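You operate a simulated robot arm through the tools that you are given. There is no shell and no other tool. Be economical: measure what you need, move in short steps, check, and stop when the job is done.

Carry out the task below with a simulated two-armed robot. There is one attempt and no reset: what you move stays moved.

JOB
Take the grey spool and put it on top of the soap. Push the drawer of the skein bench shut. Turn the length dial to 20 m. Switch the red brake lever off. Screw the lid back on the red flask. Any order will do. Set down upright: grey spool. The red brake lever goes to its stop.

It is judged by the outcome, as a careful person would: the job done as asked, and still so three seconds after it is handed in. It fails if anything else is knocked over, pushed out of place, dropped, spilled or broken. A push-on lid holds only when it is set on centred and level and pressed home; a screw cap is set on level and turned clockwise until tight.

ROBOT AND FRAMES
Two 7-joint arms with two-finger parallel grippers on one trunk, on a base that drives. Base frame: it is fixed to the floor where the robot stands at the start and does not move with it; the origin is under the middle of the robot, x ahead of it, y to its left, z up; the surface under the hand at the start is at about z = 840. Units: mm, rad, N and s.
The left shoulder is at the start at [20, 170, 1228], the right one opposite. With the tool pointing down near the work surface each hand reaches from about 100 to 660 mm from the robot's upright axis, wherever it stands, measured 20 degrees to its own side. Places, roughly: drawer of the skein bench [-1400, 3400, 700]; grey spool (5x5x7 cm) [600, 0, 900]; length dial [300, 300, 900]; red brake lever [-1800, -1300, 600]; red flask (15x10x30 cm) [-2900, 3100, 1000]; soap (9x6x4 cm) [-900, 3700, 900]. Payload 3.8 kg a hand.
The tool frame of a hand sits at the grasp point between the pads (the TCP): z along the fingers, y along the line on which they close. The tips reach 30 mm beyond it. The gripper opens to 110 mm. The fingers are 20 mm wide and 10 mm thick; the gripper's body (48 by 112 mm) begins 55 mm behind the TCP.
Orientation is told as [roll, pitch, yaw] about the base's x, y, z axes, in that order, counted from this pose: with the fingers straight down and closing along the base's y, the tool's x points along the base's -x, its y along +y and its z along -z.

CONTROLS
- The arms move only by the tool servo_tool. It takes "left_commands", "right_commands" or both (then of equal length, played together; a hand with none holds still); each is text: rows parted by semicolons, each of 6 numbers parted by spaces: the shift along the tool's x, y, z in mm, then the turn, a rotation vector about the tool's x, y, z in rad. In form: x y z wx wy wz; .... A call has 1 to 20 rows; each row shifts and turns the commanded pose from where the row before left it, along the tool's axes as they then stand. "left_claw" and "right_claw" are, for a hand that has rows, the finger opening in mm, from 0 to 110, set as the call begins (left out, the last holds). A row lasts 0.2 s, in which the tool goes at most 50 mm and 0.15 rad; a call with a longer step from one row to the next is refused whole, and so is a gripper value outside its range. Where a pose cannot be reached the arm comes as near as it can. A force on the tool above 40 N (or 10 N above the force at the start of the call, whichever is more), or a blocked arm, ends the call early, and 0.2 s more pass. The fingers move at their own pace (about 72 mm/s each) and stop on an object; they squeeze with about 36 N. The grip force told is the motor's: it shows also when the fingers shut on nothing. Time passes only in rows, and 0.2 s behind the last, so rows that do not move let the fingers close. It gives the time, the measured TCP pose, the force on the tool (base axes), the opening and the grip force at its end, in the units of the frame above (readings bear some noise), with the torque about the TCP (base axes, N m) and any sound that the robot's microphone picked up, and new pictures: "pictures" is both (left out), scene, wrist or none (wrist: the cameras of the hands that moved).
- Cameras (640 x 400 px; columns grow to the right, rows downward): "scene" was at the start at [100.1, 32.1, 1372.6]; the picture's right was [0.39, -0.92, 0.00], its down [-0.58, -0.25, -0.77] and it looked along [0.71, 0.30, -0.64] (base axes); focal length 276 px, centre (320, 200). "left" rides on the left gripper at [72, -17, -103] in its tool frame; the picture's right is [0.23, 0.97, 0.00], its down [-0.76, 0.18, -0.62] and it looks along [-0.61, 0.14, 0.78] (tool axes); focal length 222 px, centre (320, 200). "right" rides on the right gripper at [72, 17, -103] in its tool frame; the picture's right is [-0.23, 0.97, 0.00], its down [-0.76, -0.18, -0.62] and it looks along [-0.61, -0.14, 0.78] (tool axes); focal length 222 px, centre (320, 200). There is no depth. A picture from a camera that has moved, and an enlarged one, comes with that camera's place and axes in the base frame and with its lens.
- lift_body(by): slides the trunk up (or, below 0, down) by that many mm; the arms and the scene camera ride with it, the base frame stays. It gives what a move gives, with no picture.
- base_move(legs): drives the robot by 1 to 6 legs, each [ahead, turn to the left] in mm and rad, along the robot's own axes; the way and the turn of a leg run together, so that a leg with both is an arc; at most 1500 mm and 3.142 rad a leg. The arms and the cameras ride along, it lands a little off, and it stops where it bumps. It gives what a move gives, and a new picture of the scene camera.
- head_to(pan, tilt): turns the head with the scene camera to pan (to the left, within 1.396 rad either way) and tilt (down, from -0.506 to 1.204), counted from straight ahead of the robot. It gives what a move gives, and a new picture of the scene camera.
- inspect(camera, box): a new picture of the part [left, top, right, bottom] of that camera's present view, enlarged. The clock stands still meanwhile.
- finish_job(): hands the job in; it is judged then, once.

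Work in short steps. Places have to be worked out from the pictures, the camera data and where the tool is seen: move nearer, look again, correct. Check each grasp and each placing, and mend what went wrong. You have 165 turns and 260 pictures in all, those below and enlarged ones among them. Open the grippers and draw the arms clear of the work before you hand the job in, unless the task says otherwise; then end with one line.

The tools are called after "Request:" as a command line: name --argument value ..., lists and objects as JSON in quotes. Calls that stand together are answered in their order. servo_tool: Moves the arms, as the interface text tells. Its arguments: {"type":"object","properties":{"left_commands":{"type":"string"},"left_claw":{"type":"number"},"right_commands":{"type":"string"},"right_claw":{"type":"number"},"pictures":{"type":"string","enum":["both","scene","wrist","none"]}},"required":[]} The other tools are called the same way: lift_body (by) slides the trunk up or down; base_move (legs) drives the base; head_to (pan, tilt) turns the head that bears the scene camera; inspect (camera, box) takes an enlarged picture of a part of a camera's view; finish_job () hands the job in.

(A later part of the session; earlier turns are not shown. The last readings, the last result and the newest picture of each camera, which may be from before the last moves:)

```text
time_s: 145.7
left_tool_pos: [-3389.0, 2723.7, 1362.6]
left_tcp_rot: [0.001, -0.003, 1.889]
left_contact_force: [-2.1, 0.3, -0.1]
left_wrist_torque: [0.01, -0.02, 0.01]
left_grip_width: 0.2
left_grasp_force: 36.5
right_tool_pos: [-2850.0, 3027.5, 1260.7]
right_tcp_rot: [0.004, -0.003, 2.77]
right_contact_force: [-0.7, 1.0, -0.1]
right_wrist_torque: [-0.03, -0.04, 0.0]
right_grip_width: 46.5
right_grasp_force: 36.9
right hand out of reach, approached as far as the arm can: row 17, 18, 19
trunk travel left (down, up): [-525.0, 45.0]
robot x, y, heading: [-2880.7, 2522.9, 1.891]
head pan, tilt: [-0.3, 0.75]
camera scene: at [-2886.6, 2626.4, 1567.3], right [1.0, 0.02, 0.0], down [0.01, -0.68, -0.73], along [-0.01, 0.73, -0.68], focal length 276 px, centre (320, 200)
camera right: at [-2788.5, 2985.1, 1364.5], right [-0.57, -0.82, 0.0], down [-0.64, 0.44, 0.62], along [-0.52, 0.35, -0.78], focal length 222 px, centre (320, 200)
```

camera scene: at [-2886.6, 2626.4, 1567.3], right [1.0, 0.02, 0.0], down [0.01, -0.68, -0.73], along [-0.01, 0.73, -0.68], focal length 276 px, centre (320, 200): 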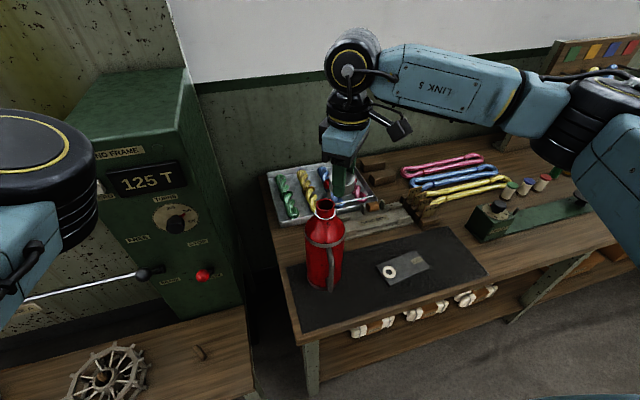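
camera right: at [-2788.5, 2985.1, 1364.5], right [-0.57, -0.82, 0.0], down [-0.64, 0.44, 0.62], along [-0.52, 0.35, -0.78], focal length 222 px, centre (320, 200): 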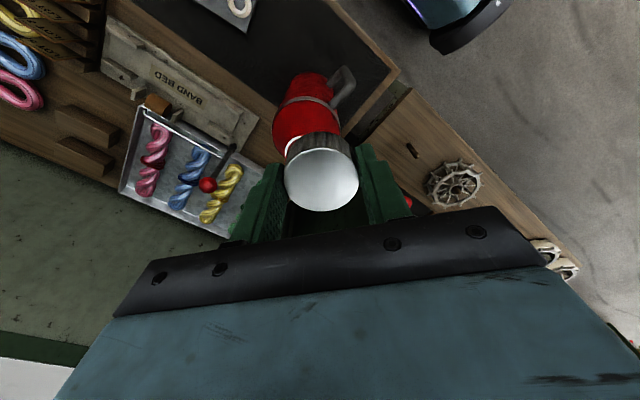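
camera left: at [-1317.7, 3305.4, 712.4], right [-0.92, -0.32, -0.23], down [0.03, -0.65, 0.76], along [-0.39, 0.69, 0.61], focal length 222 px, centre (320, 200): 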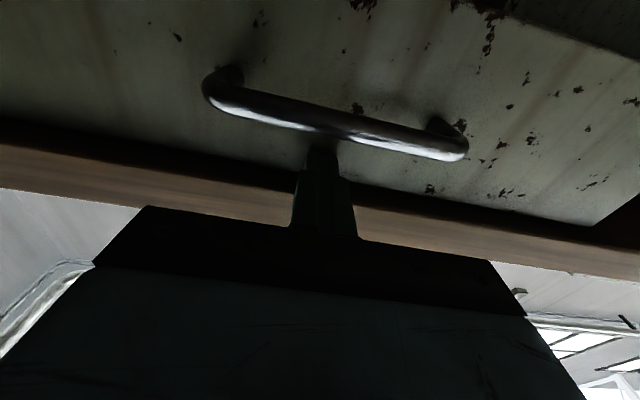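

The hand limit is about +0.8 rad relative. I back the turn off slightly and re-centre over the neck, then check.

Request:
servo_tool --right_commands "0 0 0 0 0 0.15;-23.4 -9 0 0 0 0;-23.3 -9.1 0 0 0 0;0 0 20 0 0 0;0 0 20 0 0 0;0 0 0 0 0 0" --right_claw 0

Request:
inspect --camera "right" --box '[240, 80, 400, 220]'

Request:
inspect --camera "scene" --box '[290, 130, 370, 230]'

```text
time_s: 147.1
left_tool_pos: [-3390.0, 2722.5, 1364.6]
left_tcp_rot: [0.002, -0.004, 1.887]
left_contact_force: [0.1, 0.4, -0.3]
left_wrist_torque: [0.03, 0.03, 0.02]
left_grip_width: 0.0
left_grasp_force: 36.1
right_tool_pos: [-2882.5, 3065.3, 1221.5]
right_tcp_rot: [0.003, -0.004, 2.646]
right_contact_force: [-1.0, 0.1, -0.6]
right_wrist_torque: [0.07, 0.04, 0.0]
right_grip_width: 46.4
right_grasp_force: 35.7
trunk travel left (down, up): [-525.0, 45.0]
robot x, y, heading: [-2875.9, 2523.8, 1.888]
head pan, tilt: [-0.3, 0.75]
camera scene: at [-2885.5, 2625.7, 1567.4], right [1.0, 0.02, 0.0], down [0.01, -0.68, -0.73], along [-0.01, 0.73, -0.68], focal length 276 px, centre (320, 200)
camera right: at [-2826.0, 3015.5, 1324.9], right [-0.66, -0.75, 0.0], down [-0.58, 0.52, 0.63], along [-0.47, 0.41, -0.78], focal length 222 px, centre (320, 200)
```

scene: 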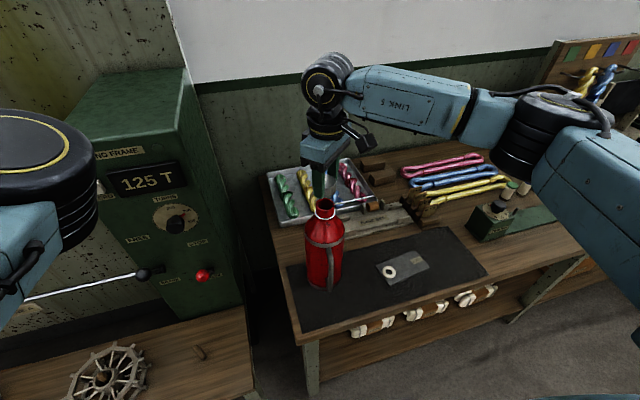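
right: 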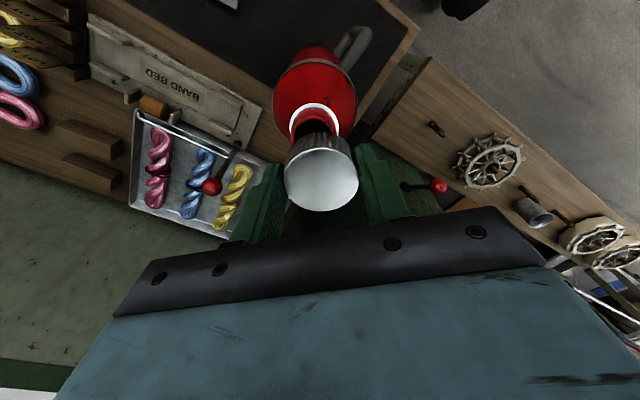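

```text
2.86 times, centred on (320, 150) of right
camera zoom: at [-2826.0, 3015.5, 1324.9], right [-0.66, -0.75, 0.0], down [-0.58, 0.52, 0.63], along [-0.47, 0.41, -0.78], focal length 635 px, centre (320, 343)
```

zoom: 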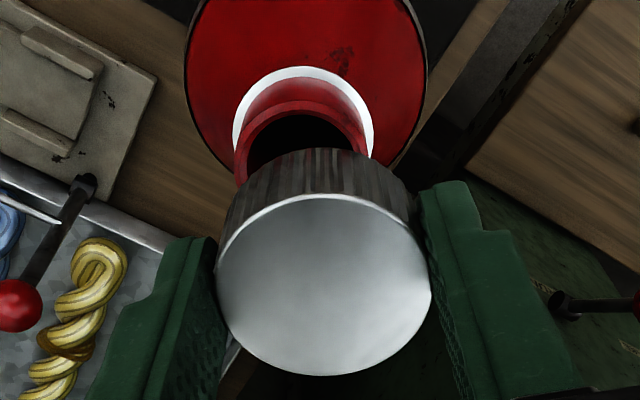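

```text
4.00 times, centred on (330, 180) of scene
camera zoom: at [-2885.5, 2625.7, 1567.4], right [1.0, 0.02, 0.0], down [0.01, -0.68, -0.73], along [-0.01, 0.73, -0.68], focal length 1102 px, centre (280, 280)
```

zoom: 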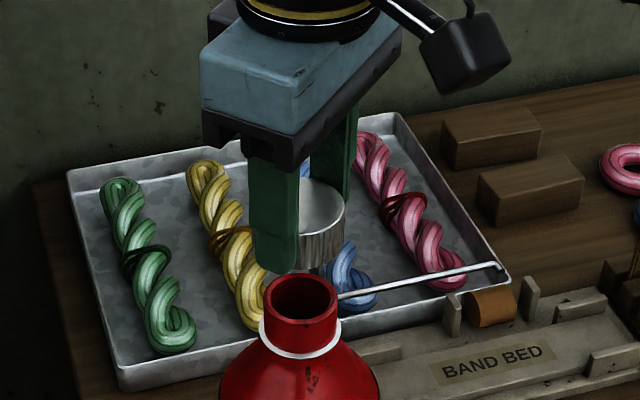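

Two cameras agree on the neck at (-2879.8, 3069, 1142). I correct ~6 mm and lower to just above it.

Request:
servo_tool --right_commands "0.4 -5.8 0 0 0 0;0 0 15 0 0 0;0 0 14 0 0 0;0 0 0 0 0 0" --right_claw 0

Request:
inspect --camera "right" --box '[240, 80, 400, 220]'

Request:
inspect --camera "scene" --box '[290, 150, 360, 230]'

```text
time_s: 148.1
left_tool_pos: [-3390.4, 2722.8, 1363.1]
left_tcp_rot: [0.002, -0.003, 1.888]
left_contact_force: [0.9, 0.3, -0.7]
left_wrist_torque: [0.01, 0.0, 0.02]
left_grip_width: 0.1
left_grasp_force: 35.7
right_tool_pos: [-2879.5, 3070.0, 1192.1]
right_tcp_rot: [0.004, -0.001, 2.645]
right_contact_force: [0.3, -0.1, -0.8]
right_wrist_torque: [-0.03, 0.01, -0.01]
right_grip_width: 46.5
right_grasp_force: 36.7
trunk travel left (down, up): [-525.0, 45.0]
robot x, y, heading: [-2882.5, 2523.1, 1.896]
head pan, tilt: [-0.3, 0.75]
camera scene: at [-2885.7, 2625.9, 1567.3], right [1.0, 0.02, 0.0], down [0.01, -0.68, -0.73], along [-0.01, 0.73, -0.68], focal length 276 px, centre (320, 200)
camera right: at [-2823.8, 3020.3, 1295.4], right [-0.66, -0.75, 0.0], down [-0.58, 0.52, 0.62], along [-0.47, 0.41, -0.78], focal length 222 px, centre (320, 200)
```

scene: 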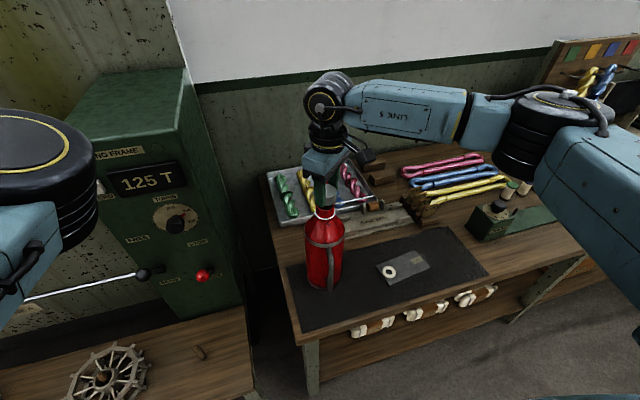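
right: 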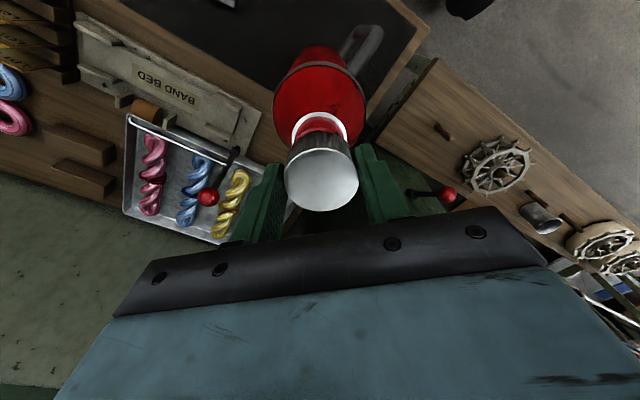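

```text
2.86 times, centred on (320, 150) of right
camera zoom: at [-2823.8, 3020.3, 1295.4], right [-0.66, -0.75, 0.0], down [-0.58, 0.52, 0.62], along [-0.47, 0.41, -0.78], focal length 635 px, centre (320, 343)
```

zoom: 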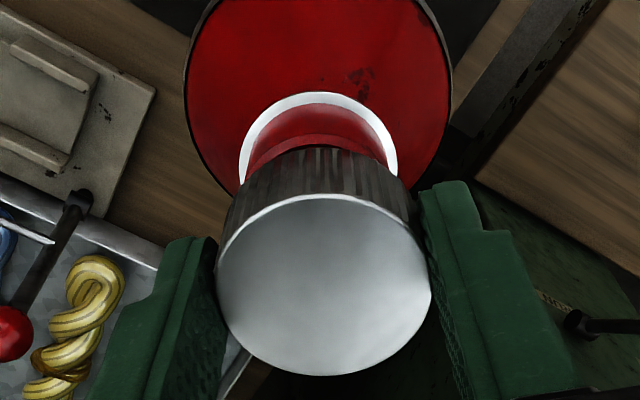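

```text
5.00 times, centred on (325, 190) of scene
camera zoom: at [-2885.7, 2625.9, 1567.3], right [1.0, 0.02, 0.0], down [0.01, -0.68, -0.73], along [-0.01, 0.73, -0.68], focal length 1377 px, centre (295, 250)
```

zoom: 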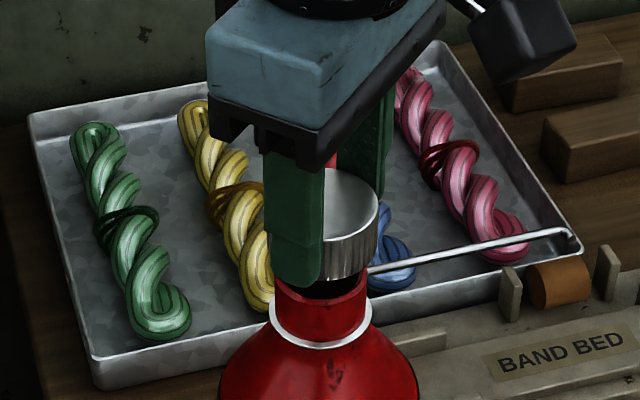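

Aligned within about 1 mm in both views. I lower gently until the lid touches the neck.

Request:
servo_tool --right_commands "0 -0.8 2 0 0 0;0 0 2 0 0 0;0 0 2 0 0 0;0 0 2 0 0 0;0 0 1.5 0 0 0;0 0 0 0 0 0" --right_claw 0 --pictures "none"

Request:
inspect --camera "scene" --box '[290, 150, 360, 230]'

Request:
inspect --camera "right" --box '[240, 80, 400, 220]'

```text
time_s: 149.5
left_tool_pos: [-3389.7, 2723.2, 1364.2]
left_tcp_rot: [0.002, -0.004, 1.889]
left_contact_force: [0.2, 1.0, -0.6]
left_wrist_torque: [0.0, -0.01, -0.01]
left_grip_width: 0.0
left_grasp_force: 35.8
right_tool_pos: [-2878.5, 3069.6, 1183.0]
right_tcp_rot: [0.001, -0.001, 2.647]
right_contact_force: [-0.3, -0.6, -0.4]
right_wrist_torque: [0.03, 0.0, 0.01]
right_grip_width: 46.5
right_grasp_force: 36.4
trunk travel left (down, up): [-525.0, 45.0]
robot x, y, heading: [-2878.0, 2529.3, 1.887]
head pan, tilt: [-0.3, 0.75]
```

```text
5.00 times, centred on (325, 190) of scene
camera zoom: at [-2885.7, 2626.0, 1567.3], right [1.0, 0.02, 0.0], down [0.01, -0.68, -0.73], along [-0.01, 0.73, -0.68], focal length 1377 px, centre (295, 250)
```

zoom: 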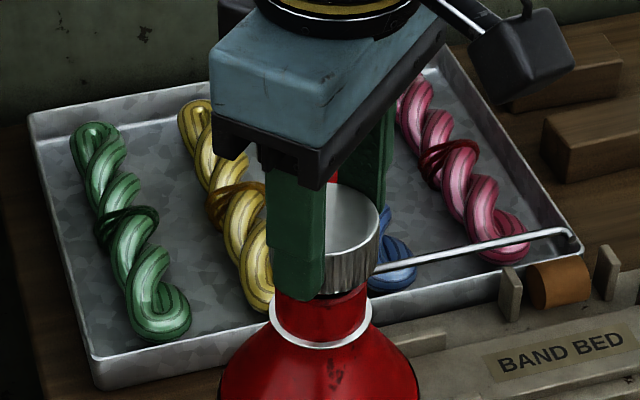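

```text
2.86 times, centred on (320, 150) of right
camera zoom: at [-2823.1, 3021.4, 1286.3], right [-0.66, -0.75, 0.0], down [-0.58, 0.52, 0.62], along [-0.47, 0.41, -0.78], focal length 635 px, centre (320, 343)
```

zoom: 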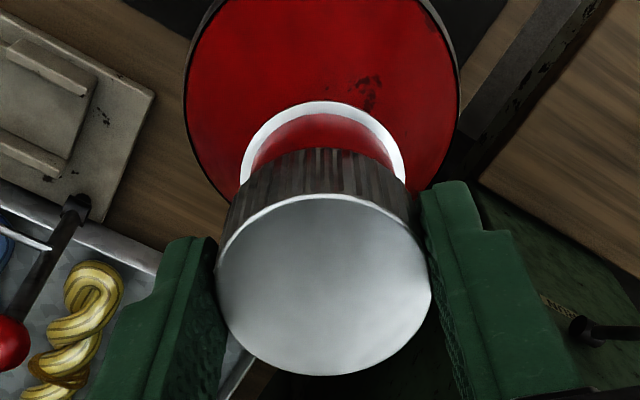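

Lid and neck ring are concentric in the wrist view. I continue down in 1.5 mm steps.

Request:
servo_tool --right_commands "0 0 1.5 0 0 0;0 0 1.5 0 0 0;0 0 1.5 0 0 0;0 0 1.5 0 0 0;0 0 0 0 0 0" --right_claw 0 --pictures "none"

Request:
inspect --camera "scene" --box '[290, 150, 360, 230]'

```text
time_s: 150.7
left_tool_pos: [-3389.4, 2723.2, 1364.9]
left_tcp_rot: [0.003, -0.005, 1.889]
left_contact_force: [1.0, 0.1, 0.0]
left_wrist_torque: [0.02, 0.03, 0.06]
left_grip_width: 0.0
left_grasp_force: 35.9
right_tool_pos: [-2879.2, 3069.9, 1176.4]
right_tcp_rot: [0.001, -0.001, 2.647]
right_contact_force: [0.1, -0.1, 0.0]
right_wrist_torque: [0.01, 0.08, -0.02]
right_grip_width: 46.6
right_grasp_force: 36.0
trunk travel left (down, up): [-525.0, 45.0]
robot x, y, heading: [-2880.9, 2527.2, 1.891]
head pan, tilt: [-0.3, 0.75]
```

```text
5.00 times, centred on (325, 190) of scene
camera zoom: at [-2885.7, 2626.0, 1567.3], right [1.0, 0.02, 0.0], down [0.01, -0.68, -0.73], along [-0.01, 0.73, -0.68], focal length 1377 px, centre (295, 250)
```

zoom: 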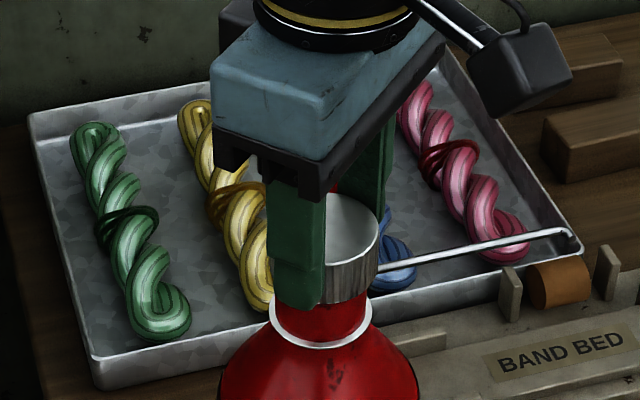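

The lid is sliding over the neck with no force. I continue until it seats on the thread.

Request:
servo_tool --right_commands "0 0 1.5 0 0 0;0 0 1.5 0 0 0;0 0 1.5 0 0 0;0 0 1.5 0 0 0;0 0 1.5 0 0 0;0 0 1.5 0 0 0;0 0 0 0 0 0" --right_claw 0 --pictures "none"

Request:
inspect --camera "scene" --box '[290, 150, 360, 230]'

```text
time_s: 152.3
left_tool_pos: [-3389.0, 2721.9, 1364.0]
left_tcp_rot: [0.001, -0.004, 1.888]
left_contact_force: [0.7, -0.3, 0.0]
left_wrist_torque: [-0.03, 0.03, 0.0]
left_grip_width: 0.0
left_grasp_force: 36.4
right_tool_pos: [-2880.2, 3069.8, 1167.0]
right_tcp_rot: [0.0, -0.002, 2.647]
right_contact_force: [-1.6, 0.0, -0.4]
right_wrist_torque: [-0.04, 0.03, -0.02]
right_grip_width: 46.3
right_grasp_force: 36.0
trunk travel left (down, up): [-525.0, 45.0]
robot x, y, heading: [-2878.8, 2526.8, 1.892]
head pan, tilt: [-0.3, 0.75]
```

```text
5.00 times, centred on (325, 190) of scene
camera zoom: at [-2885.6, 2625.4, 1567.3], right [1.0, 0.02, 0.0], down [0.01, -0.68, -0.73], along [-0.01, 0.73, -0.68], focal length 1377 px, centre (295, 250)
```

zoom: 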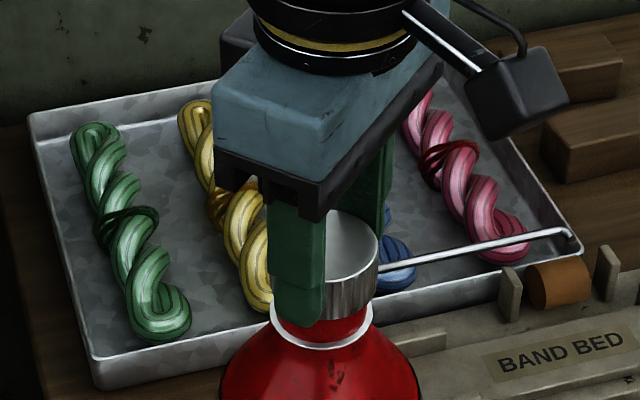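

Still free. I keep going, watching the force.

Request:
servo_tool --right_commands "0 0 1.2 0 0 0;0 0 1.2 0 0 0;0 0 1.2 0 0 0;0 0 1.2 0 0 0;0 0 1.2 0 0 0;0 0 0 0 0 0" --right_claw 0 --pictures "none"

Request:
inspect --camera "right" --box '[240, 80, 400, 220]'

```text
time_s: 153.7
left_tool_pos: [-3390.8, 2722.3, 1363.4]
left_tcp_rot: [0.002, -0.004, 1.889]
left_contact_force: [-0.1, -0.3, -0.3]
left_wrist_torque: [0.0, 0.02, -0.03]
left_grip_width: 0.0
left_grasp_force: 36.2
right_tool_pos: [-2879.3, 3069.3, 1161.5]
right_tcp_rot: [0.001, -0.003, 2.646]
right_contact_force: [0.0, 1.0, 0.5]
right_wrist_torque: [0.0, 0.01, -0.02]
right_grip_width: 46.5
right_grasp_force: 36.0
trunk travel left (down, up): [-525.0, 45.0]
robot x, y, heading: [-2878.6, 2522.6, 1.89]
head pan, tilt: [-0.3, 0.75]
```

```text
2.86 times, centred on (320, 150) of right
camera zoom: at [-2823.2, 3021.2, 1265.1], right [-0.66, -0.75, 0.0], down [-0.58, 0.52, 0.62], along [-0.47, 0.41, -0.78], focal length 635 px, centre (320, 343)
```

zoom: 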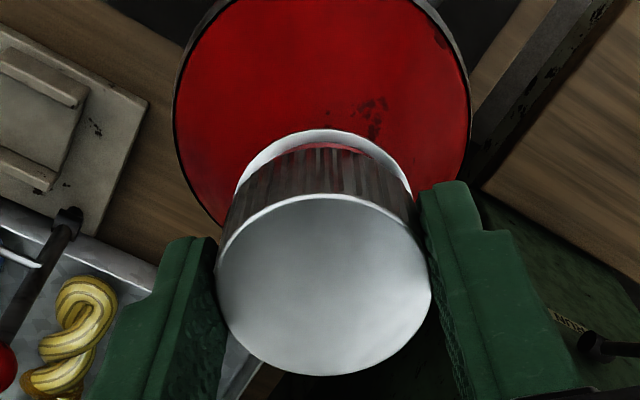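

Only a few mm above the ring now; I continue in 1 mm steps.

Request:
servo_tool --right_commands "0 0 1 0 0 0;0 0 1 0 0 0;0 0 1 0 0 0;0 0 1 0 0 0;0 0 1 0 0 0;0 0 0 0 0 0" --right_claw 0 --pictures "none"

Request:
inspect --camera "right" --box '[240, 80, 400, 220]'

```text
time_s: 155.1
left_tool_pos: [-3390.1, 2723.6, 1363.0]
left_tcp_rot: [0.002, -0.002, 1.889]
left_contact_force: [0.2, 0.4, 0.5]
left_wrist_torque: [-0.01, 0.03, -0.02]
left_grip_width: 0.2
left_grasp_force: 35.9
right_tool_pos: [-2879.4, 3071.4, 1155.5]
right_tcp_rot: [0.002, -0.002, 2.646]
right_contact_force: [-0.7, 0.9, 0.2]
right_wrist_torque: [0.03, 0.03, 0.0]
right_grip_width: 46.4
right_grasp_force: 35.9
trunk travel left (down, up): [-525.0, 45.0]
robot x, y, heading: [-2877.7, 2524.1, 1.891]
head pan, tilt: [-0.3, 0.75]
```

```text
2.86 times, centred on (320, 150) of right
camera zoom: at [-2823.3, 3021.0, 1260.0], right [-0.66, -0.75, 0.0], down [-0.58, 0.52, 0.62], along [-0.47, 0.41, -0.78], focal length 635 px, centre (320, 343)
```

zoom: 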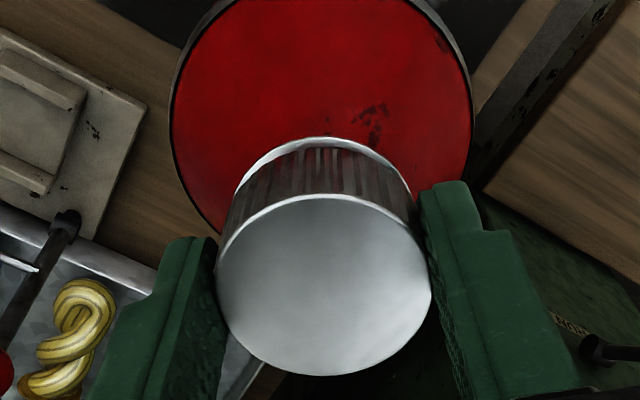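

Almost at the ring; further 1 mm steps for contact.

Request:
servo_tool --right_commands "0 0 1 0 0 0;0 0 1 0 0 0;0 0 1 0 0 0;0 0 1 0 0 0;0 0 0 0 0 0" --right_claw 0 --pictures "wrist"

```text
time_s: 156.3
left_tool_pos: [-3390.5, 2722.5, 1363.7]
left_tcp_rot: [0.001, -0.004, 1.888]
left_contact_force: [0.2, 0.5, 0.2]
left_wrist_torque: [-0.01, -0.02, -0.01]
left_grip_width: 0.3
left_grasp_force: 36.2
right_tool_pos: [-2878.7, 3071.3, 1155.0]
right_tcp_rot: [0.001, -0.005, 2.642]
right_contact_force: [-1.0, 1.5, 12.8]
right_wrist_torque: [0.07, -0.13, 0.0]
right_grip_width: 46.6
right_grasp_force: 36.5
trunk travel left (down, up): [-525.0, 45.0]
robot x, y, heading: [-2880.0, 2526.1, 1.889]
head pan, tilt: [-0.3, 0.75]
camera right: at [-2823.4, 3020.6, 1257.9], right [-0.66, -0.75, 0.0], down [-0.58, 0.52, 0.63], along [-0.47, 0.42, -0.78], focal length 222 px, centre (320, 200)
```

right: 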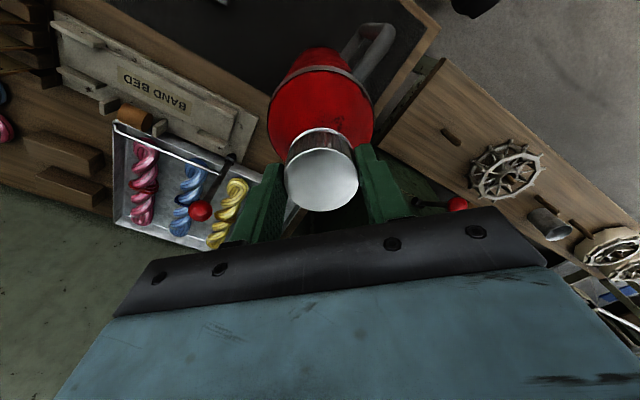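

Contact at 13 N. Now I turn clockwise about 1.5 rad with light pressure and watch torque and the flask handle.

Request:
servo_tool --right_commands "0 0 0 0 0 0.15;0 0 0 0 0 0.15;0 0 0 0 0 0.15;0 0 0 0 0 0.15;0 0 0 0 0 0.15;0 0 0 0 0 0.15;0 0 0 0 0 0.15;0 0 0 0 0 0.15;0 0 0 0 0 0.15;0 0 0 0 0 0.15" --right_claw 0

```text
time_s: 158.5
left_tool_pos: [-3391.5, 2722.8, 1363.9]
left_tcp_rot: [0.002, -0.003, 1.888]
left_contact_force: [0.4, -1.0, -0.5]
left_wrist_torque: [-0.02, -0.01, 0.01]
left_grip_width: 0.2
left_grasp_force: 36.3
right_tool_pos: [-2879.6, 3069.1, 1153.5]
right_tcp_rot: [0.003, 0.002, 1.147]
right_contact_force: [-5.2, -1.0, 14.3]
right_wrist_torque: [-0.07, 1.04, 0.0]
right_grip_width: 46.3
right_grasp_force: 36.2
trunk travel left (down, up): [-525.0, 45.0]
robot x, y, heading: [-2877.0, 2527.1, 1.893]
head pan, tilt: [-0.3, 0.75]
camera scene: at [-2886.6, 2624.6, 1567.4], right [1.0, 0.02, 0.0], down [0.01, -0.68, -0.73], along [-0.01, 0.73, -0.68], focal length 276 px, centre (320, 200)
camera right: at [-2924.9, 3010.5, 1257.5], right [-0.79, 0.61, 0.0], down [0.48, 0.62, 0.62], along [0.38, 0.49, -0.78], focal length 222 px, centre (320, 200)
```

scene: 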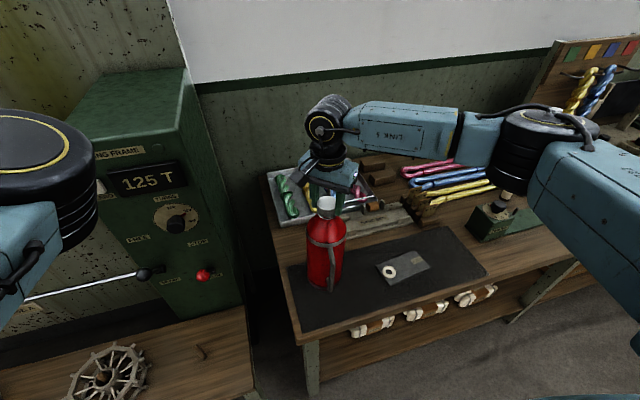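
right: 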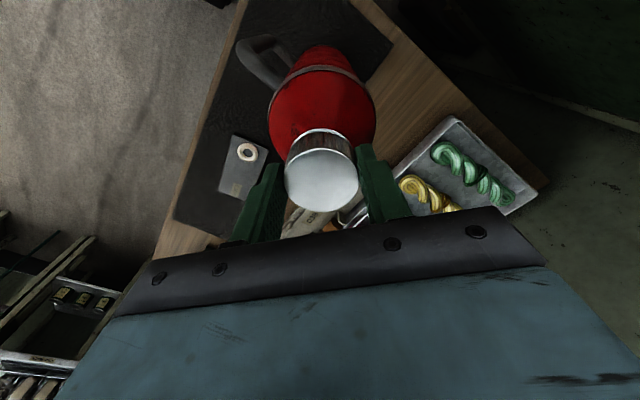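

The flask did not turn and the lid moved down 1.5 mm. I keep turning clockwise.

Request:
servo_tool --right_commands "0 0 0.2 0 0 0.15;0 0 0.2 0 0 0.15;0 0 0.2 0 0 0.15;0 0 0.2 0 0 0.15;0 0 0.2 0 0 0.15;0 0 0.2 0 0 0.15;0 0 0.2 0 0 0.15" --right_claw 0

```text
time_s: 160.1
left_tool_pos: [-3390.1, 2721.6, 1363.8]
left_tcp_rot: [-0.001, -0.003, 1.888]
left_contact_force: [0.0, -0.5, 0.1]
left_wrist_torque: [0.01, -0.01, 0.01]
left_grip_width: 0.0
left_grasp_force: 35.6
right_tool_pos: [-2879.9, 3069.7, 1152.3]
right_tcp_rot: [0.001, 0.003, 0.095]
right_contact_force: [-5.0, 3.6, 20.2]
right_wrist_torque: [0.63, 0.7, 0.0]
right_grip_width: 46.4
right_grasp_force: 36.6
trunk travel left (down, up): [-525.0, 45.0]
robot x, y, heading: [-2878.0, 2521.6, 1.891]
head pan, tilt: [-0.3, 0.75]
camera scene: at [-2886.6, 2624.6, 1567.5], right [1.0, 0.02, 0.0], down [0.01, -0.68, -0.73], along [-0.01, 0.73, -0.68], focal length 276 px, centre (320, 200)
camera right: at [-2953.3, 3079.9, 1257.0], right [0.13, 0.99, 0.0], down [0.78, -0.11, 0.62], along [0.61, -0.08, -0.78], focal length 222 px, centre (320, 200)
```

scene: 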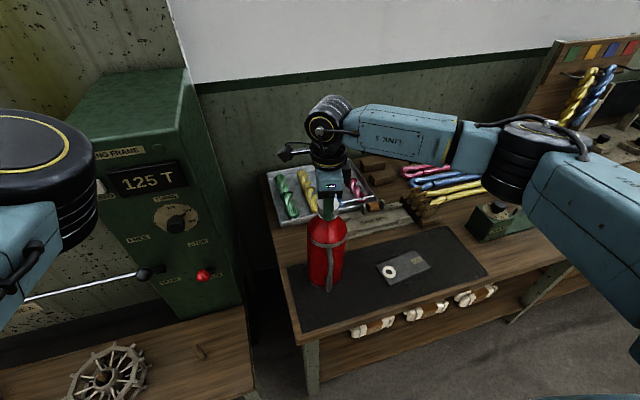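
right: 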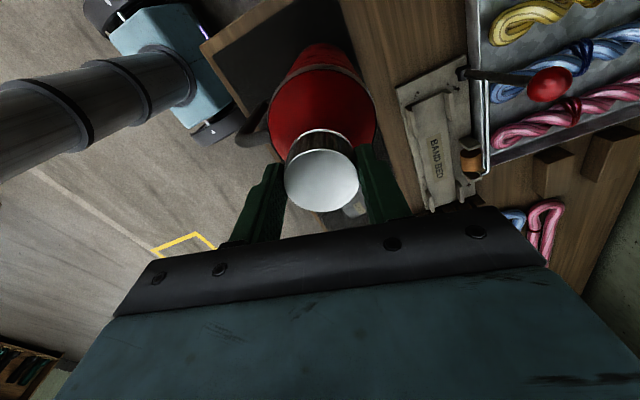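

Reach still fine; no tightening torque yet. I turn further.

Request:
servo_tool --right_commands "0 0 0.2 0 0 0.15;0 0 0.2 0 0 0.15;0 0 0.2 0 0 0.15;0 0 0.2 0 0 0.15;0 0 0.2 0 0 0.15;0 0 0.2 0 0 0.15" --right_claw 0 --pictures "wrist"

```text
time_s: 161.5
left_tool_pos: [-3391.3, 2721.5, 1364.3]
left_tcp_rot: [0.001, -0.004, 1.887]
left_contact_force: [0.8, -0.2, -0.4]
left_wrist_torque: [-0.01, 0.0, -0.02]
left_grip_width: 0.0
left_grasp_force: 36.0
right_tool_pos: [-2879.6, 3070.2, 1153.0]
right_tcp_rot: [-0.001, 0.005, -0.804]
right_contact_force: [-2.4, 4.3, 22.7]
right_wrist_torque: [0.57, 0.37, 0.0]
right_grip_width: 46.6
right_grasp_force: 35.9
trunk travel left (down, up): [-525.0, 45.0]
robot x, y, heading: [-2877.7, 2523.9, 1.892]
head pan, tilt: [-0.3, 0.75]
camera right: at [-2917.2, 3134.0, 1256.4], right [0.86, 0.51, 0.0], down [0.4, -0.67, 0.62], along [0.32, -0.53, -0.79], focal length 222 px, centre (320, 200)
```

right: 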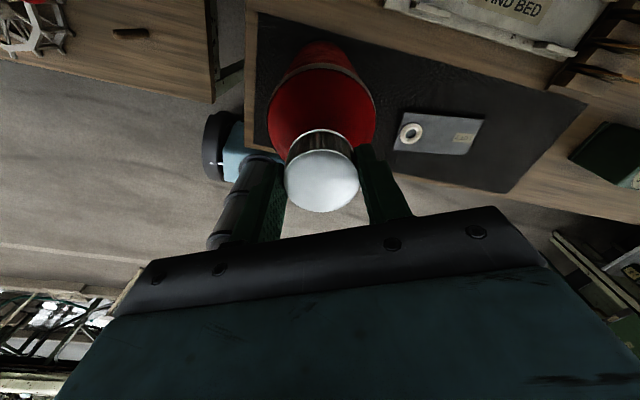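

Pressing 23 N, still turning freely. I carry on without adding pressure.

Request:
servo_tool --right_commands "0 0 0 0 0 0.15;0 0 0 0 0 0.15;0 0 0 0 0 0.15;0 0 0 0 0 0.15;0 0 0 0 0 0.15;0 0 0 0 0 0.15" --right_claw 0

```text
time_s: 162.9
left_tool_pos: [-3389.3, 2720.1, 1363.9]
left_tcp_rot: [-0.002, -0.002, 1.889]
left_contact_force: [0.1, 0.7, 0.5]
left_wrist_torque: [-0.01, 0.01, 0.0]
left_grip_width: 0.0
left_grasp_force: 36.3
right_tool_pos: [-2879.0, 3069.0, 1151.2]
right_tcp_rot: [-0.004, 0.0, -1.705]
right_contact_force: [-0.2, 4.3, 23.4]
right_wrist_torque: [0.39, 0.1, -0.03]
right_grip_width: 46.2
right_grasp_force: 36.4
trunk travel left (down, up): [-525.0, 45.0]
robot x, y, heading: [-2878.5, 2523.6, 1.886]
head pan, tilt: [-0.3, 0.75]
camera scene: at [-2885.8, 2624.4, 1567.5], right [1.0, 0.02, 0.0], down [0.01, -0.68, -0.73], along [-0.01, 0.73, -0.68], focal length 276 px, centre (320, 200)
camera right: at [-2852.5, 3139.2, 1255.3], right [0.93, -0.36, 0.0], down [-0.28, -0.73, 0.62], along [-0.22, -0.58, -0.78], focal length 222 px, centre (320, 200)
```

scene: 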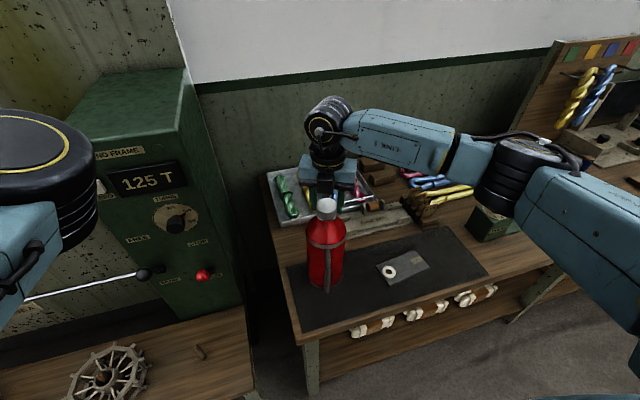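
right: 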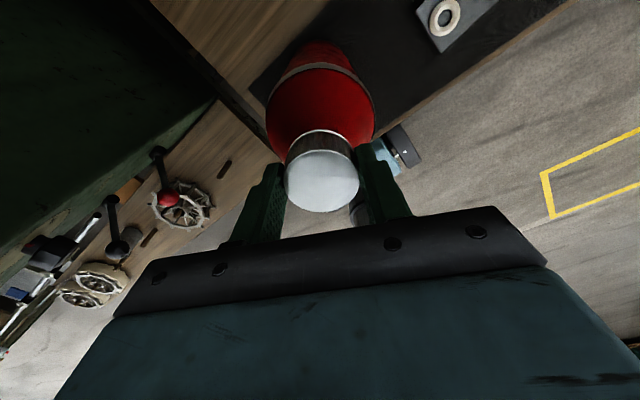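

Wrist range is generous (4.35 rad so far) and the lid sinks slowly. I go on turning.

Request:
servo_tool --right_commands "0 0 0.2 0 0 0.15;0 0 0.2 0 0 0.15;0 0 0.2 0 0 0.15;0 0 0.2 0 0 0.15;0 0 0.2 0 0 0.15;0 0 0.2 0 0 0.15" --right_claw 0 --pictures "wrist"

```text
time_s: 164.3
left_tool_pos: [-3389.1, 2720.7, 1364.6]
left_tcp_rot: [0.0, -0.006, 1.89]
left_contact_force: [0.4, -0.6, 0.0]
left_wrist_torque: [0.01, 0.0, -0.02]
left_grip_width: 0.1
left_grasp_force: 35.7
right_tool_pos: [-2880.7, 3069.0, 1150.3]
right_tcp_rot: [-0.004, -0.003, -2.602]
right_contact_force: [3.3, -4.9, 27.1]
right_wrist_torque: [-1.06, -0.05, 0.15]
right_grip_width: 47.2
right_grasp_force: 35.7
trunk travel left (down, up): [-525.0, 45.0]
robot x, y, heading: [-2879.0, 2526.8, 1.891]
head pan, tilt: [-0.3, 0.75]
camera right: at [-2808.1, 3090.5, 1254.2], right [0.3, -0.95, 0.0], down [-0.74, -0.24, 0.63], along [-0.6, -0.19, -0.78], focal length 222 px, centre (320, 200)
```

right: 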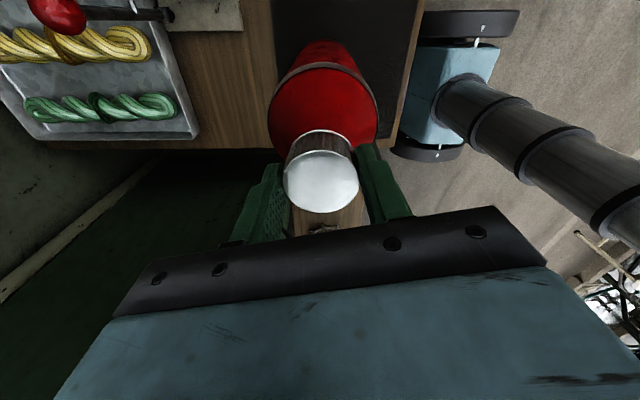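

A first torque (0.15 N m) shows: it is tightening. I turn a little more.

Request:
servo_tool --right_commands "0 0 0 0 0 0.1;0 0 0 0 0 0.1;0 0 0 0 0 0.1;0 0 0 0 0 0" --right_claw 0

Request:
inspect --camera "scene" --box '[280, 170, 370, 300]'

```text
time_s: 165.3
left_tool_pos: [-3390.4, 2719.2, 1364.0]
left_tcp_rot: [0.0, -0.007, 1.888]
left_contact_force: [0.2, -0.7, -0.4]
left_wrist_torque: [-0.01, 0.02, 0.0]
left_grip_width: 0.0
left_grasp_force: 36.2
right_tool_pos: [-2878.2, 3068.0, 1149.8]
right_tcp_rot: [-0.004, -0.003, -2.903]
right_contact_force: [0.0, -6.0, 24.5]
right_wrist_torque: [-1.03, 0.64, 0.05]
right_grip_width: 46.8
right_grasp_force: 35.7
trunk travel left (down, up): [-525.0, 45.0]
robot x, y, heading: [-2877.5, 2523.3, 1.889]
head pan, tilt: [-0.3, 0.75]
camera scene: at [-2885.6, 2622.6, 1567.6], right [1.0, 0.02, 0.0], down [0.01, -0.68, -0.73], along [-0.01, 0.73, -0.68], focal length 276 px, centre (320, 200)
camera right: at [-2804.8, 3068.8, 1253.7], right [0.01, -1.0, 0.0], down [-0.78, -0.01, 0.63], along [-0.63, 0.0, -0.78], focal length 222 px, centre (320, 200)
```

scene: 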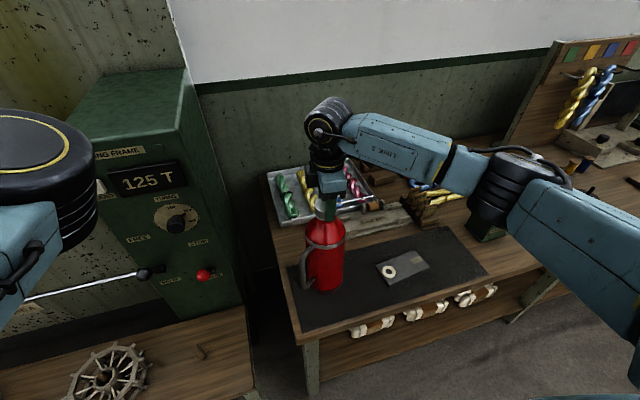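
right: 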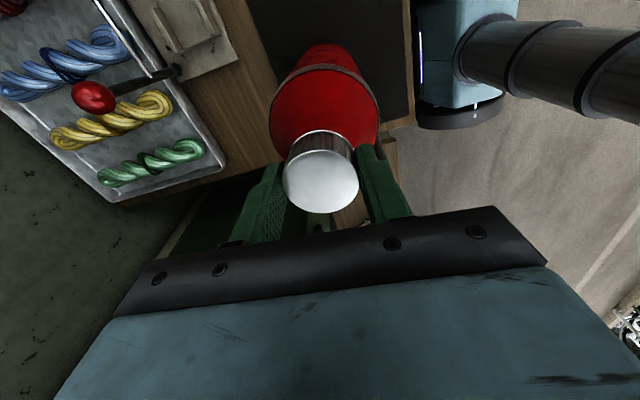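

```text
3.08 times, centred on (325, 235) of scene
camera zoom: at [-2885.6, 2622.6, 1567.6], right [1.0, 0.02, 0.0], down [0.01, -0.68, -0.73], along [-0.01, 0.73, -0.68], focal length 848 px, centre (305, 92)
```

zoom: 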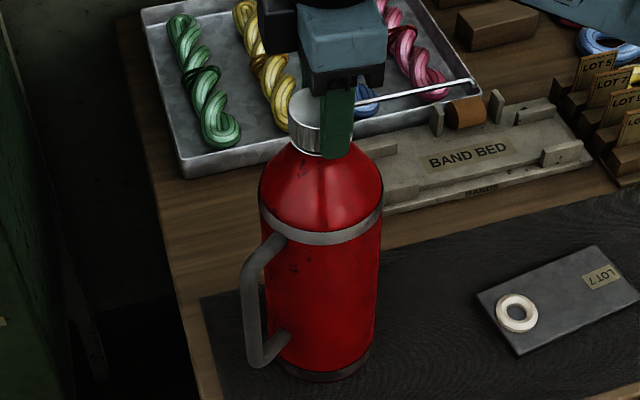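

The flask itself began to turn with the lid at the end, so the lid is tight. I ease the pressure, open and lift off.

Request:
servo_tool --right_commands "0 0 -1.5 0 0 0;0 0 -1.5 0 0 0;0 0 0 0 0 0" --right_claw 0 --pictures "none"

Request:
servo_tool --right_commands "0 0 0 0 0 0;0 0 0 0 0 0;0 0 0 0 0 0;0 0 -20 0 0 0;0 0 -30 0 0 0;0 0 -30 0 0 0;0 0 -20 0 0 0;0 0 0 0 0 0" --right_claw 75

Request:
inspect --camera "scene" --box '[280, 170, 370, 300]'

Request:
inspect --camera "right" --box '[240, 80, 400, 220]'

```text
time_s: 166.1
left_tool_pos: [-3390.6, 2721.5, 1363.9]
left_tcp_rot: [0.0, -0.003, 1.889]
left_contact_force: [0.2, 0.0, -0.2]
left_wrist_torque: [-0.03, 0.01, -0.01]
left_grip_width: 0.0
left_grasp_force: 35.6
right_tool_pos: [-2879.7, 3069.8, 1150.4]
right_tcp_rot: [0.002, -0.001, -2.9]
right_contact_force: [-1.4, -3.3, 4.4]
right_wrist_torque: [-0.67, 0.47, 0.0]
right_grip_width: 46.6
right_grasp_force: 36.8
trunk travel left (down, up): [-525.0, 45.0]
robot x, y, heading: [-2876.4, 2522.6, 1.892]
head pan, tilt: [-0.3, 0.75]
```

```text
time_s: 167.9
left_tool_pos: [-3390.3, 2722.7, 1363.8]
left_tcp_rot: [0.002, -0.004, 1.89]
left_contact_force: [0.4, 0.0, -0.5]
left_wrist_torque: [0.03, 0.02, 0.02]
left_grip_width: 0.1
left_grasp_force: 35.8
right_tool_pos: [-2879.8, 3071.7, 1251.0]
right_tcp_rot: [-0.002, -0.002, -2.9]
right_contact_force: [-0.4, 0.4, -0.6]
right_wrist_torque: [0.02, -0.01, 0.06]
right_grip_width: 75.0
right_grasp_force: 0.0
trunk travel left (down, up): [-525.0, 45.0]
robot x, y, heading: [-2874.8, 2526.6, 1.889]
head pan, tilt: [-0.3, 0.75]
camera scene: at [-2885.7, 2626.1, 1567.3], right [1.0, 0.02, 0.0], down [0.01, -0.68, -0.73], along [-0.01, 0.73, -0.68], focal length 276 px, centre (320, 200)
camera right: at [-2804.2, 3072.3, 1354.9], right [0.01, -1.0, 0.0], down [-0.78, -0.01, 0.63], along [-0.63, -0.01, -0.78], focal length 222 px, centre (320, 200)
```

scene: 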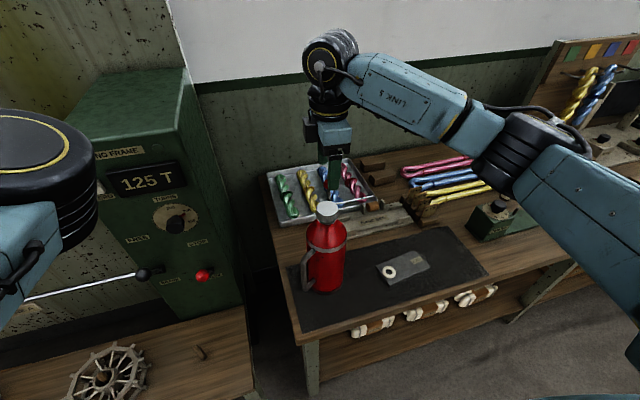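
right: 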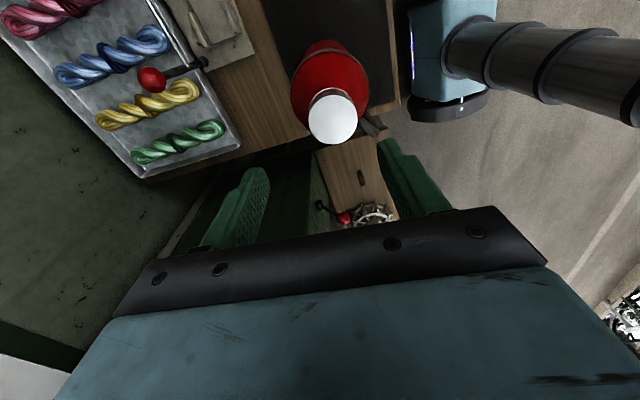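

```text
3.08 times, centred on (325, 235) of scene
camera zoom: at [-2885.7, 2626.1, 1567.3], right [1.0, 0.02, 0.0], down [0.01, -0.68, -0.73], along [-0.01, 0.73, -0.68], focal length 848 px, centre (305, 92)
```

zoom: 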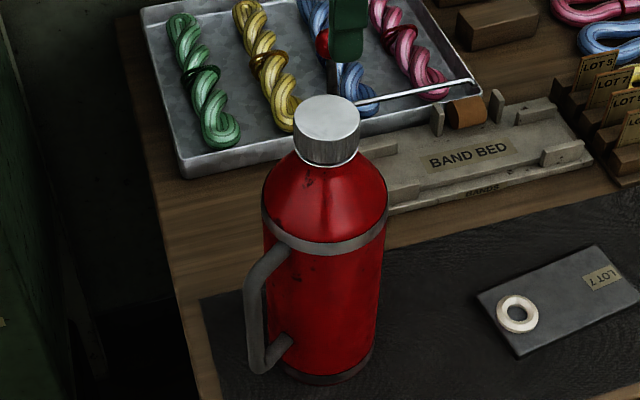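

```text
2.86 times, centred on (320, 150) of right
camera zoom: at [-2804.2, 3072.3, 1354.9], right [0.01, -1.0, 0.0], down [-0.78, -0.01, 0.63], along [-0.63, -0.01, -0.78], focal length 635 px, centre (320, 343)
```

zoom: 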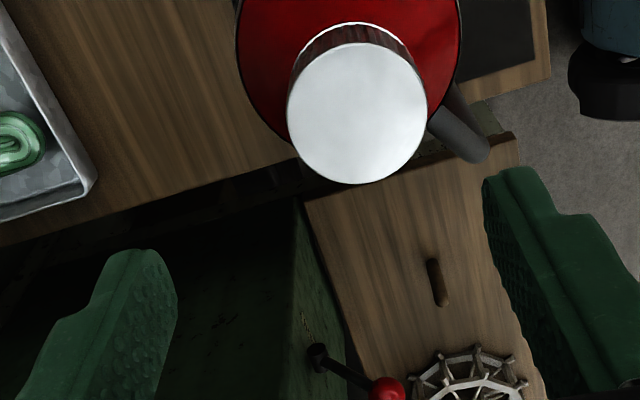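

The lid sits level on the flask. I raise and draw the right hand back, unwinding the wrist.

Request:
servo_tool --right_commands "0 0 -30 0 0 0;0 0 -30 0 0 0;3 37 0 0 0 0;3 37 0 0 0 0;3 37 0 0 0 0;0 0 0 0 0 -0.15;0 0 0 0 0 -0.15;0 0 0 0 0 -0.15;0 0 0 0 0 -0.15;0 0 0 0 0 -0.15;0 0 0 0 0 -0.15;0 0 0 0 0 -0.15;0 0 0 0 0 -0.15;0 0 0 0 0 -0.15;0 0 0 0 0 -0.15;0 0 0 0 0 -0.15;0 0 0 0 0 -0.15;0 0 0 0 0 -0.15;0 0 0 0 0 -0.15;0 0 0 0 0 -0.15" --pictures "none"

Request:
servo_tool --right_commands "0 0 0 0 0 -0.15;0 0 0 0 0 -0.15;0 0 0 0 0 -0.15;0 0 0 0 0 -0.15;0 0 0 0 0 -0.15;0 0 0 0 0 -0.15;0 0 0 0 0 -0.15;0 0 0 0 0 -0.15;0 0 0 0 0 -0.15;0 0 0 0 0 -0.15" --pictures "none"

Request:
base_move --legs '[[-400, 0]]'

```text
time_s: 172.1
left_tool_pos: [-3389.5, 2722.6, 1362.9]
left_tcp_rot: [0.001, -0.004, 1.889]
left_contact_force: [0.2, 0.3, -0.7]
left_wrist_torque: [0.0, 0.02, 0.03]
left_grip_width: 0.0
left_grasp_force: 36.1
right_tool_pos: [-2844.3, 2965.7, 1312.3]
right_tcp_rot: [-0.003, 0.001, -0.65]
right_contact_force: [0.0, 0.2, -0.4]
right_wrist_torque: [-0.01, -0.02, 0.01]
right_grip_width: 75.3
right_grasp_force: 0.1
trunk travel left (down, up): [-525.0, 45.0]
robot x, y, heading: [-2881.3, 2525.7, 1.894]
head pan, tilt: [-0.3, 0.75]
```

```text
time_s: 174.3
left_tool_pos: [-3390.1, 2723.1, 1363.0]
left_tcp_rot: [0.001, -0.002, 1.888]
left_contact_force: [-0.5, -0.6, 0.0]
left_wrist_torque: [0.0, 0.03, 0.01]
left_grip_width: 0.2
left_grasp_force: 36.0
right_tool_pos: [-2843.3, 2965.4, 1310.6]
right_tcp_rot: [0.002, 0.003, 0.85]
right_contact_force: [-0.2, 1.3, -0.3]
right_wrist_torque: [0.01, 0.0, 0.02]
right_grip_width: 75.1
right_grasp_force: 0.0
trunk travel left (down, up): [-525.0, 45.0]
robot x, y, heading: [-2878.3, 2525.7, 1.892]
head pan, tilt: [-0.3, 0.75]
```

```text
time_s: 176.8
left_tool_pos: [-3265.7, 2344.8, 1363.0]
left_tcp_rot: [0.003, -0.005, 1.888]
left_contact_force: [0.2, -0.1, 0.3]
left_wrist_torque: [0.0, 0.02, -0.02]
left_grip_width: 0.0
left_grasp_force: 36.2
right_tool_pos: [-2717.4, 2587.2, 1312.3]
right_tcp_rot: [0.003, 0.003, 0.848]
right_contact_force: [-0.7, -0.5, -0.5]
right_wrist_torque: [-0.03, -0.01, -0.03]
right_grip_width: 75.3
right_grasp_force: 0.1
trunk travel left (down, up): [-525.0, 45.0]
robot x, y, heading: [-2751.4, 2148.2, 1.889]
head pan, tilt: [-0.3, 0.75]
camera scene: at [-2760.9, 2248.4, 1567.3], right [1.0, 0.02, 0.0], down [0.01, -0.68, -0.73], along [-0.01, 0.73, -0.68], focal length 276 px, centre (320, 200)
```

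scene: 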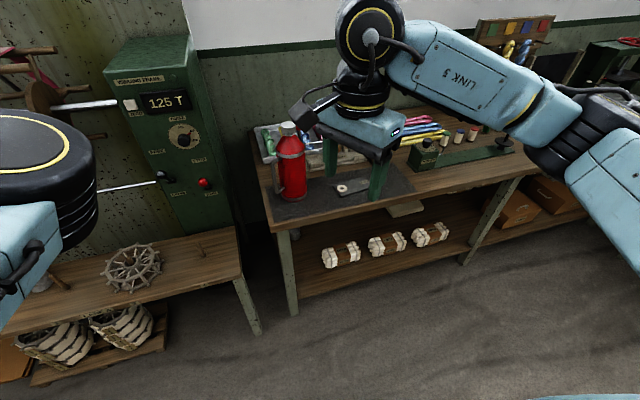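

Flask done. Now the brake lever near (-1800, -1300, 600): I lower the trunk back and turn around to look that way.

Request:
lift_body --by -200

Request:
base_move --legs '[[0, -3.1]]'

Request:
head_to --pan 0.0 --tilt 0.25

```text
time_s: 179.0
left_tool_pos: [-3264.6, 2345.1, 1164.2]
left_tcp_rot: [0.001, -0.005, 1.888]
left_contact_force: [-0.5, -0.1, -0.9]
left_wrist_torque: [0.0, 0.01, 0.02]
left_grip_width: 0.0
left_grasp_force: 35.8
right_tool_pos: [-2716.9, 2587.1, 1112.0]
right_tcp_rot: [0.002, 0.004, 0.847]
right_contact_force: [0.0, 0.1, -1.0]
right_wrist_torque: [0.01, 0.0, 0.05]
right_grip_width: 74.9
right_grasp_force: 0.0
trunk travel left (down, up): [-325.0, 245.0]
robot x, y, heading: [-2754.3, 2145.7, 1.89]
head pan, tilt: [-0.3, 0.75]
```

```text
time_s: 186.6
left_tool_pos: [-2232.6, 1975.9, 1164.4]
left_tcp_rot: [0.002, -0.004, -1.202]
left_contact_force: [0.4, -0.8, 0.4]
left_wrist_torque: [-0.01, 0.01, 0.04]
left_grip_width: 0.1
left_grasp_force: 36.1
right_tool_pos: [-2765.9, 1705.3, 1113.1]
right_tcp_rot: [0.002, 0.005, -2.245]
right_contact_force: [0.5, 0.4, 0.3]
right_wrist_torque: [-0.03, -0.03, 0.04]
right_grip_width: 75.0
right_grasp_force: 0.1
trunk travel left (down, up): [-325.0, 245.0]
robot x, y, heading: [-2752.8, 2147.3, -1.198]
head pan, tilt: [-0.3, 0.75]
camera scene: at [-2739.5, 2043.4, 1367.3], right [-1.0, -0.07, 0.0], down [-0.05, 0.68, -0.73], along [0.05, -0.73, -0.68], focal length 276 px, centre (320, 200)
```

scene: 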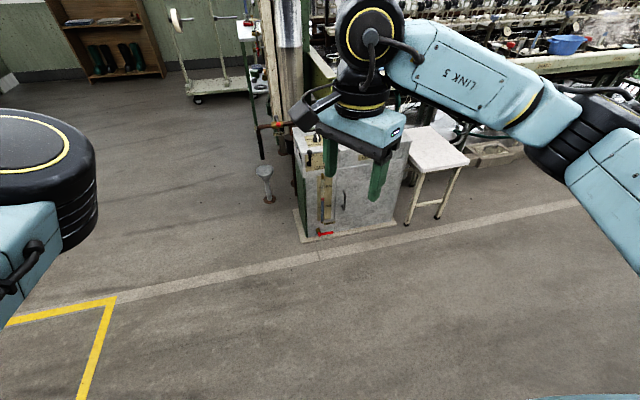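

```text
time_s: 187.5
left_tool_pos: [-2230.4, 1974.9, 1163.7]
left_tcp_rot: [0.0, -0.004, -1.203]
left_contact_force: [0.0, 0.1, -0.5]
left_wrist_torque: [0.01, -0.01, 0.01]
left_grip_width: 0.0
left_grasp_force: 35.8
right_tool_pos: [-2765.7, 1704.8, 1111.7]
right_tcp_rot: [0.003, 0.004, -2.245]
right_contact_force: [-0.2, -0.1, -0.9]
right_wrist_torque: [0.05, 0.03, 0.0]
right_grip_width: 74.8
right_grasp_force: 0.2
trunk travel left (down, up): [-325.0, 245.0]
robot x, y, heading: [-2755.8, 2148.0, -1.198]
head pan, tilt: [0.0, 0.25]
camera scene: at [-2711.5, 2039.0, 1412.3], right [-0.93, -0.36, 0.0], down [-0.09, 0.23, -0.97], along [0.35, -0.9, -0.25], focal length 276 px, centre (320, 200)
```

scene: 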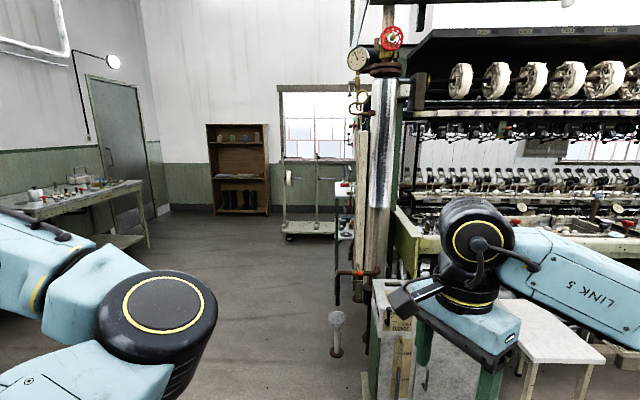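

By projection the lever should appear around pixel (348, 195). I enlarge.

Request:
inspect --camera "scene" --box '[270, 150, 430, 310]'

```text
2.50 times, centred on (350, 230) of scene
camera zoom: at [-2711.5, 2039.0, 1412.3], right [-0.93, -0.36, 0.0], down [-0.09, 0.23, -0.97], along [0.35, -0.9, -0.25], focal length 689 px, centre (245, 125)
```

zoom: 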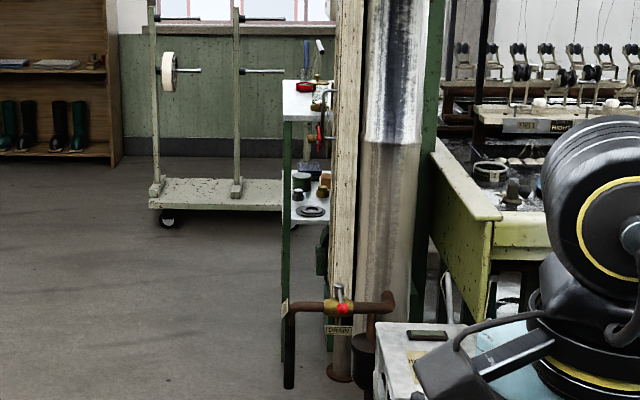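

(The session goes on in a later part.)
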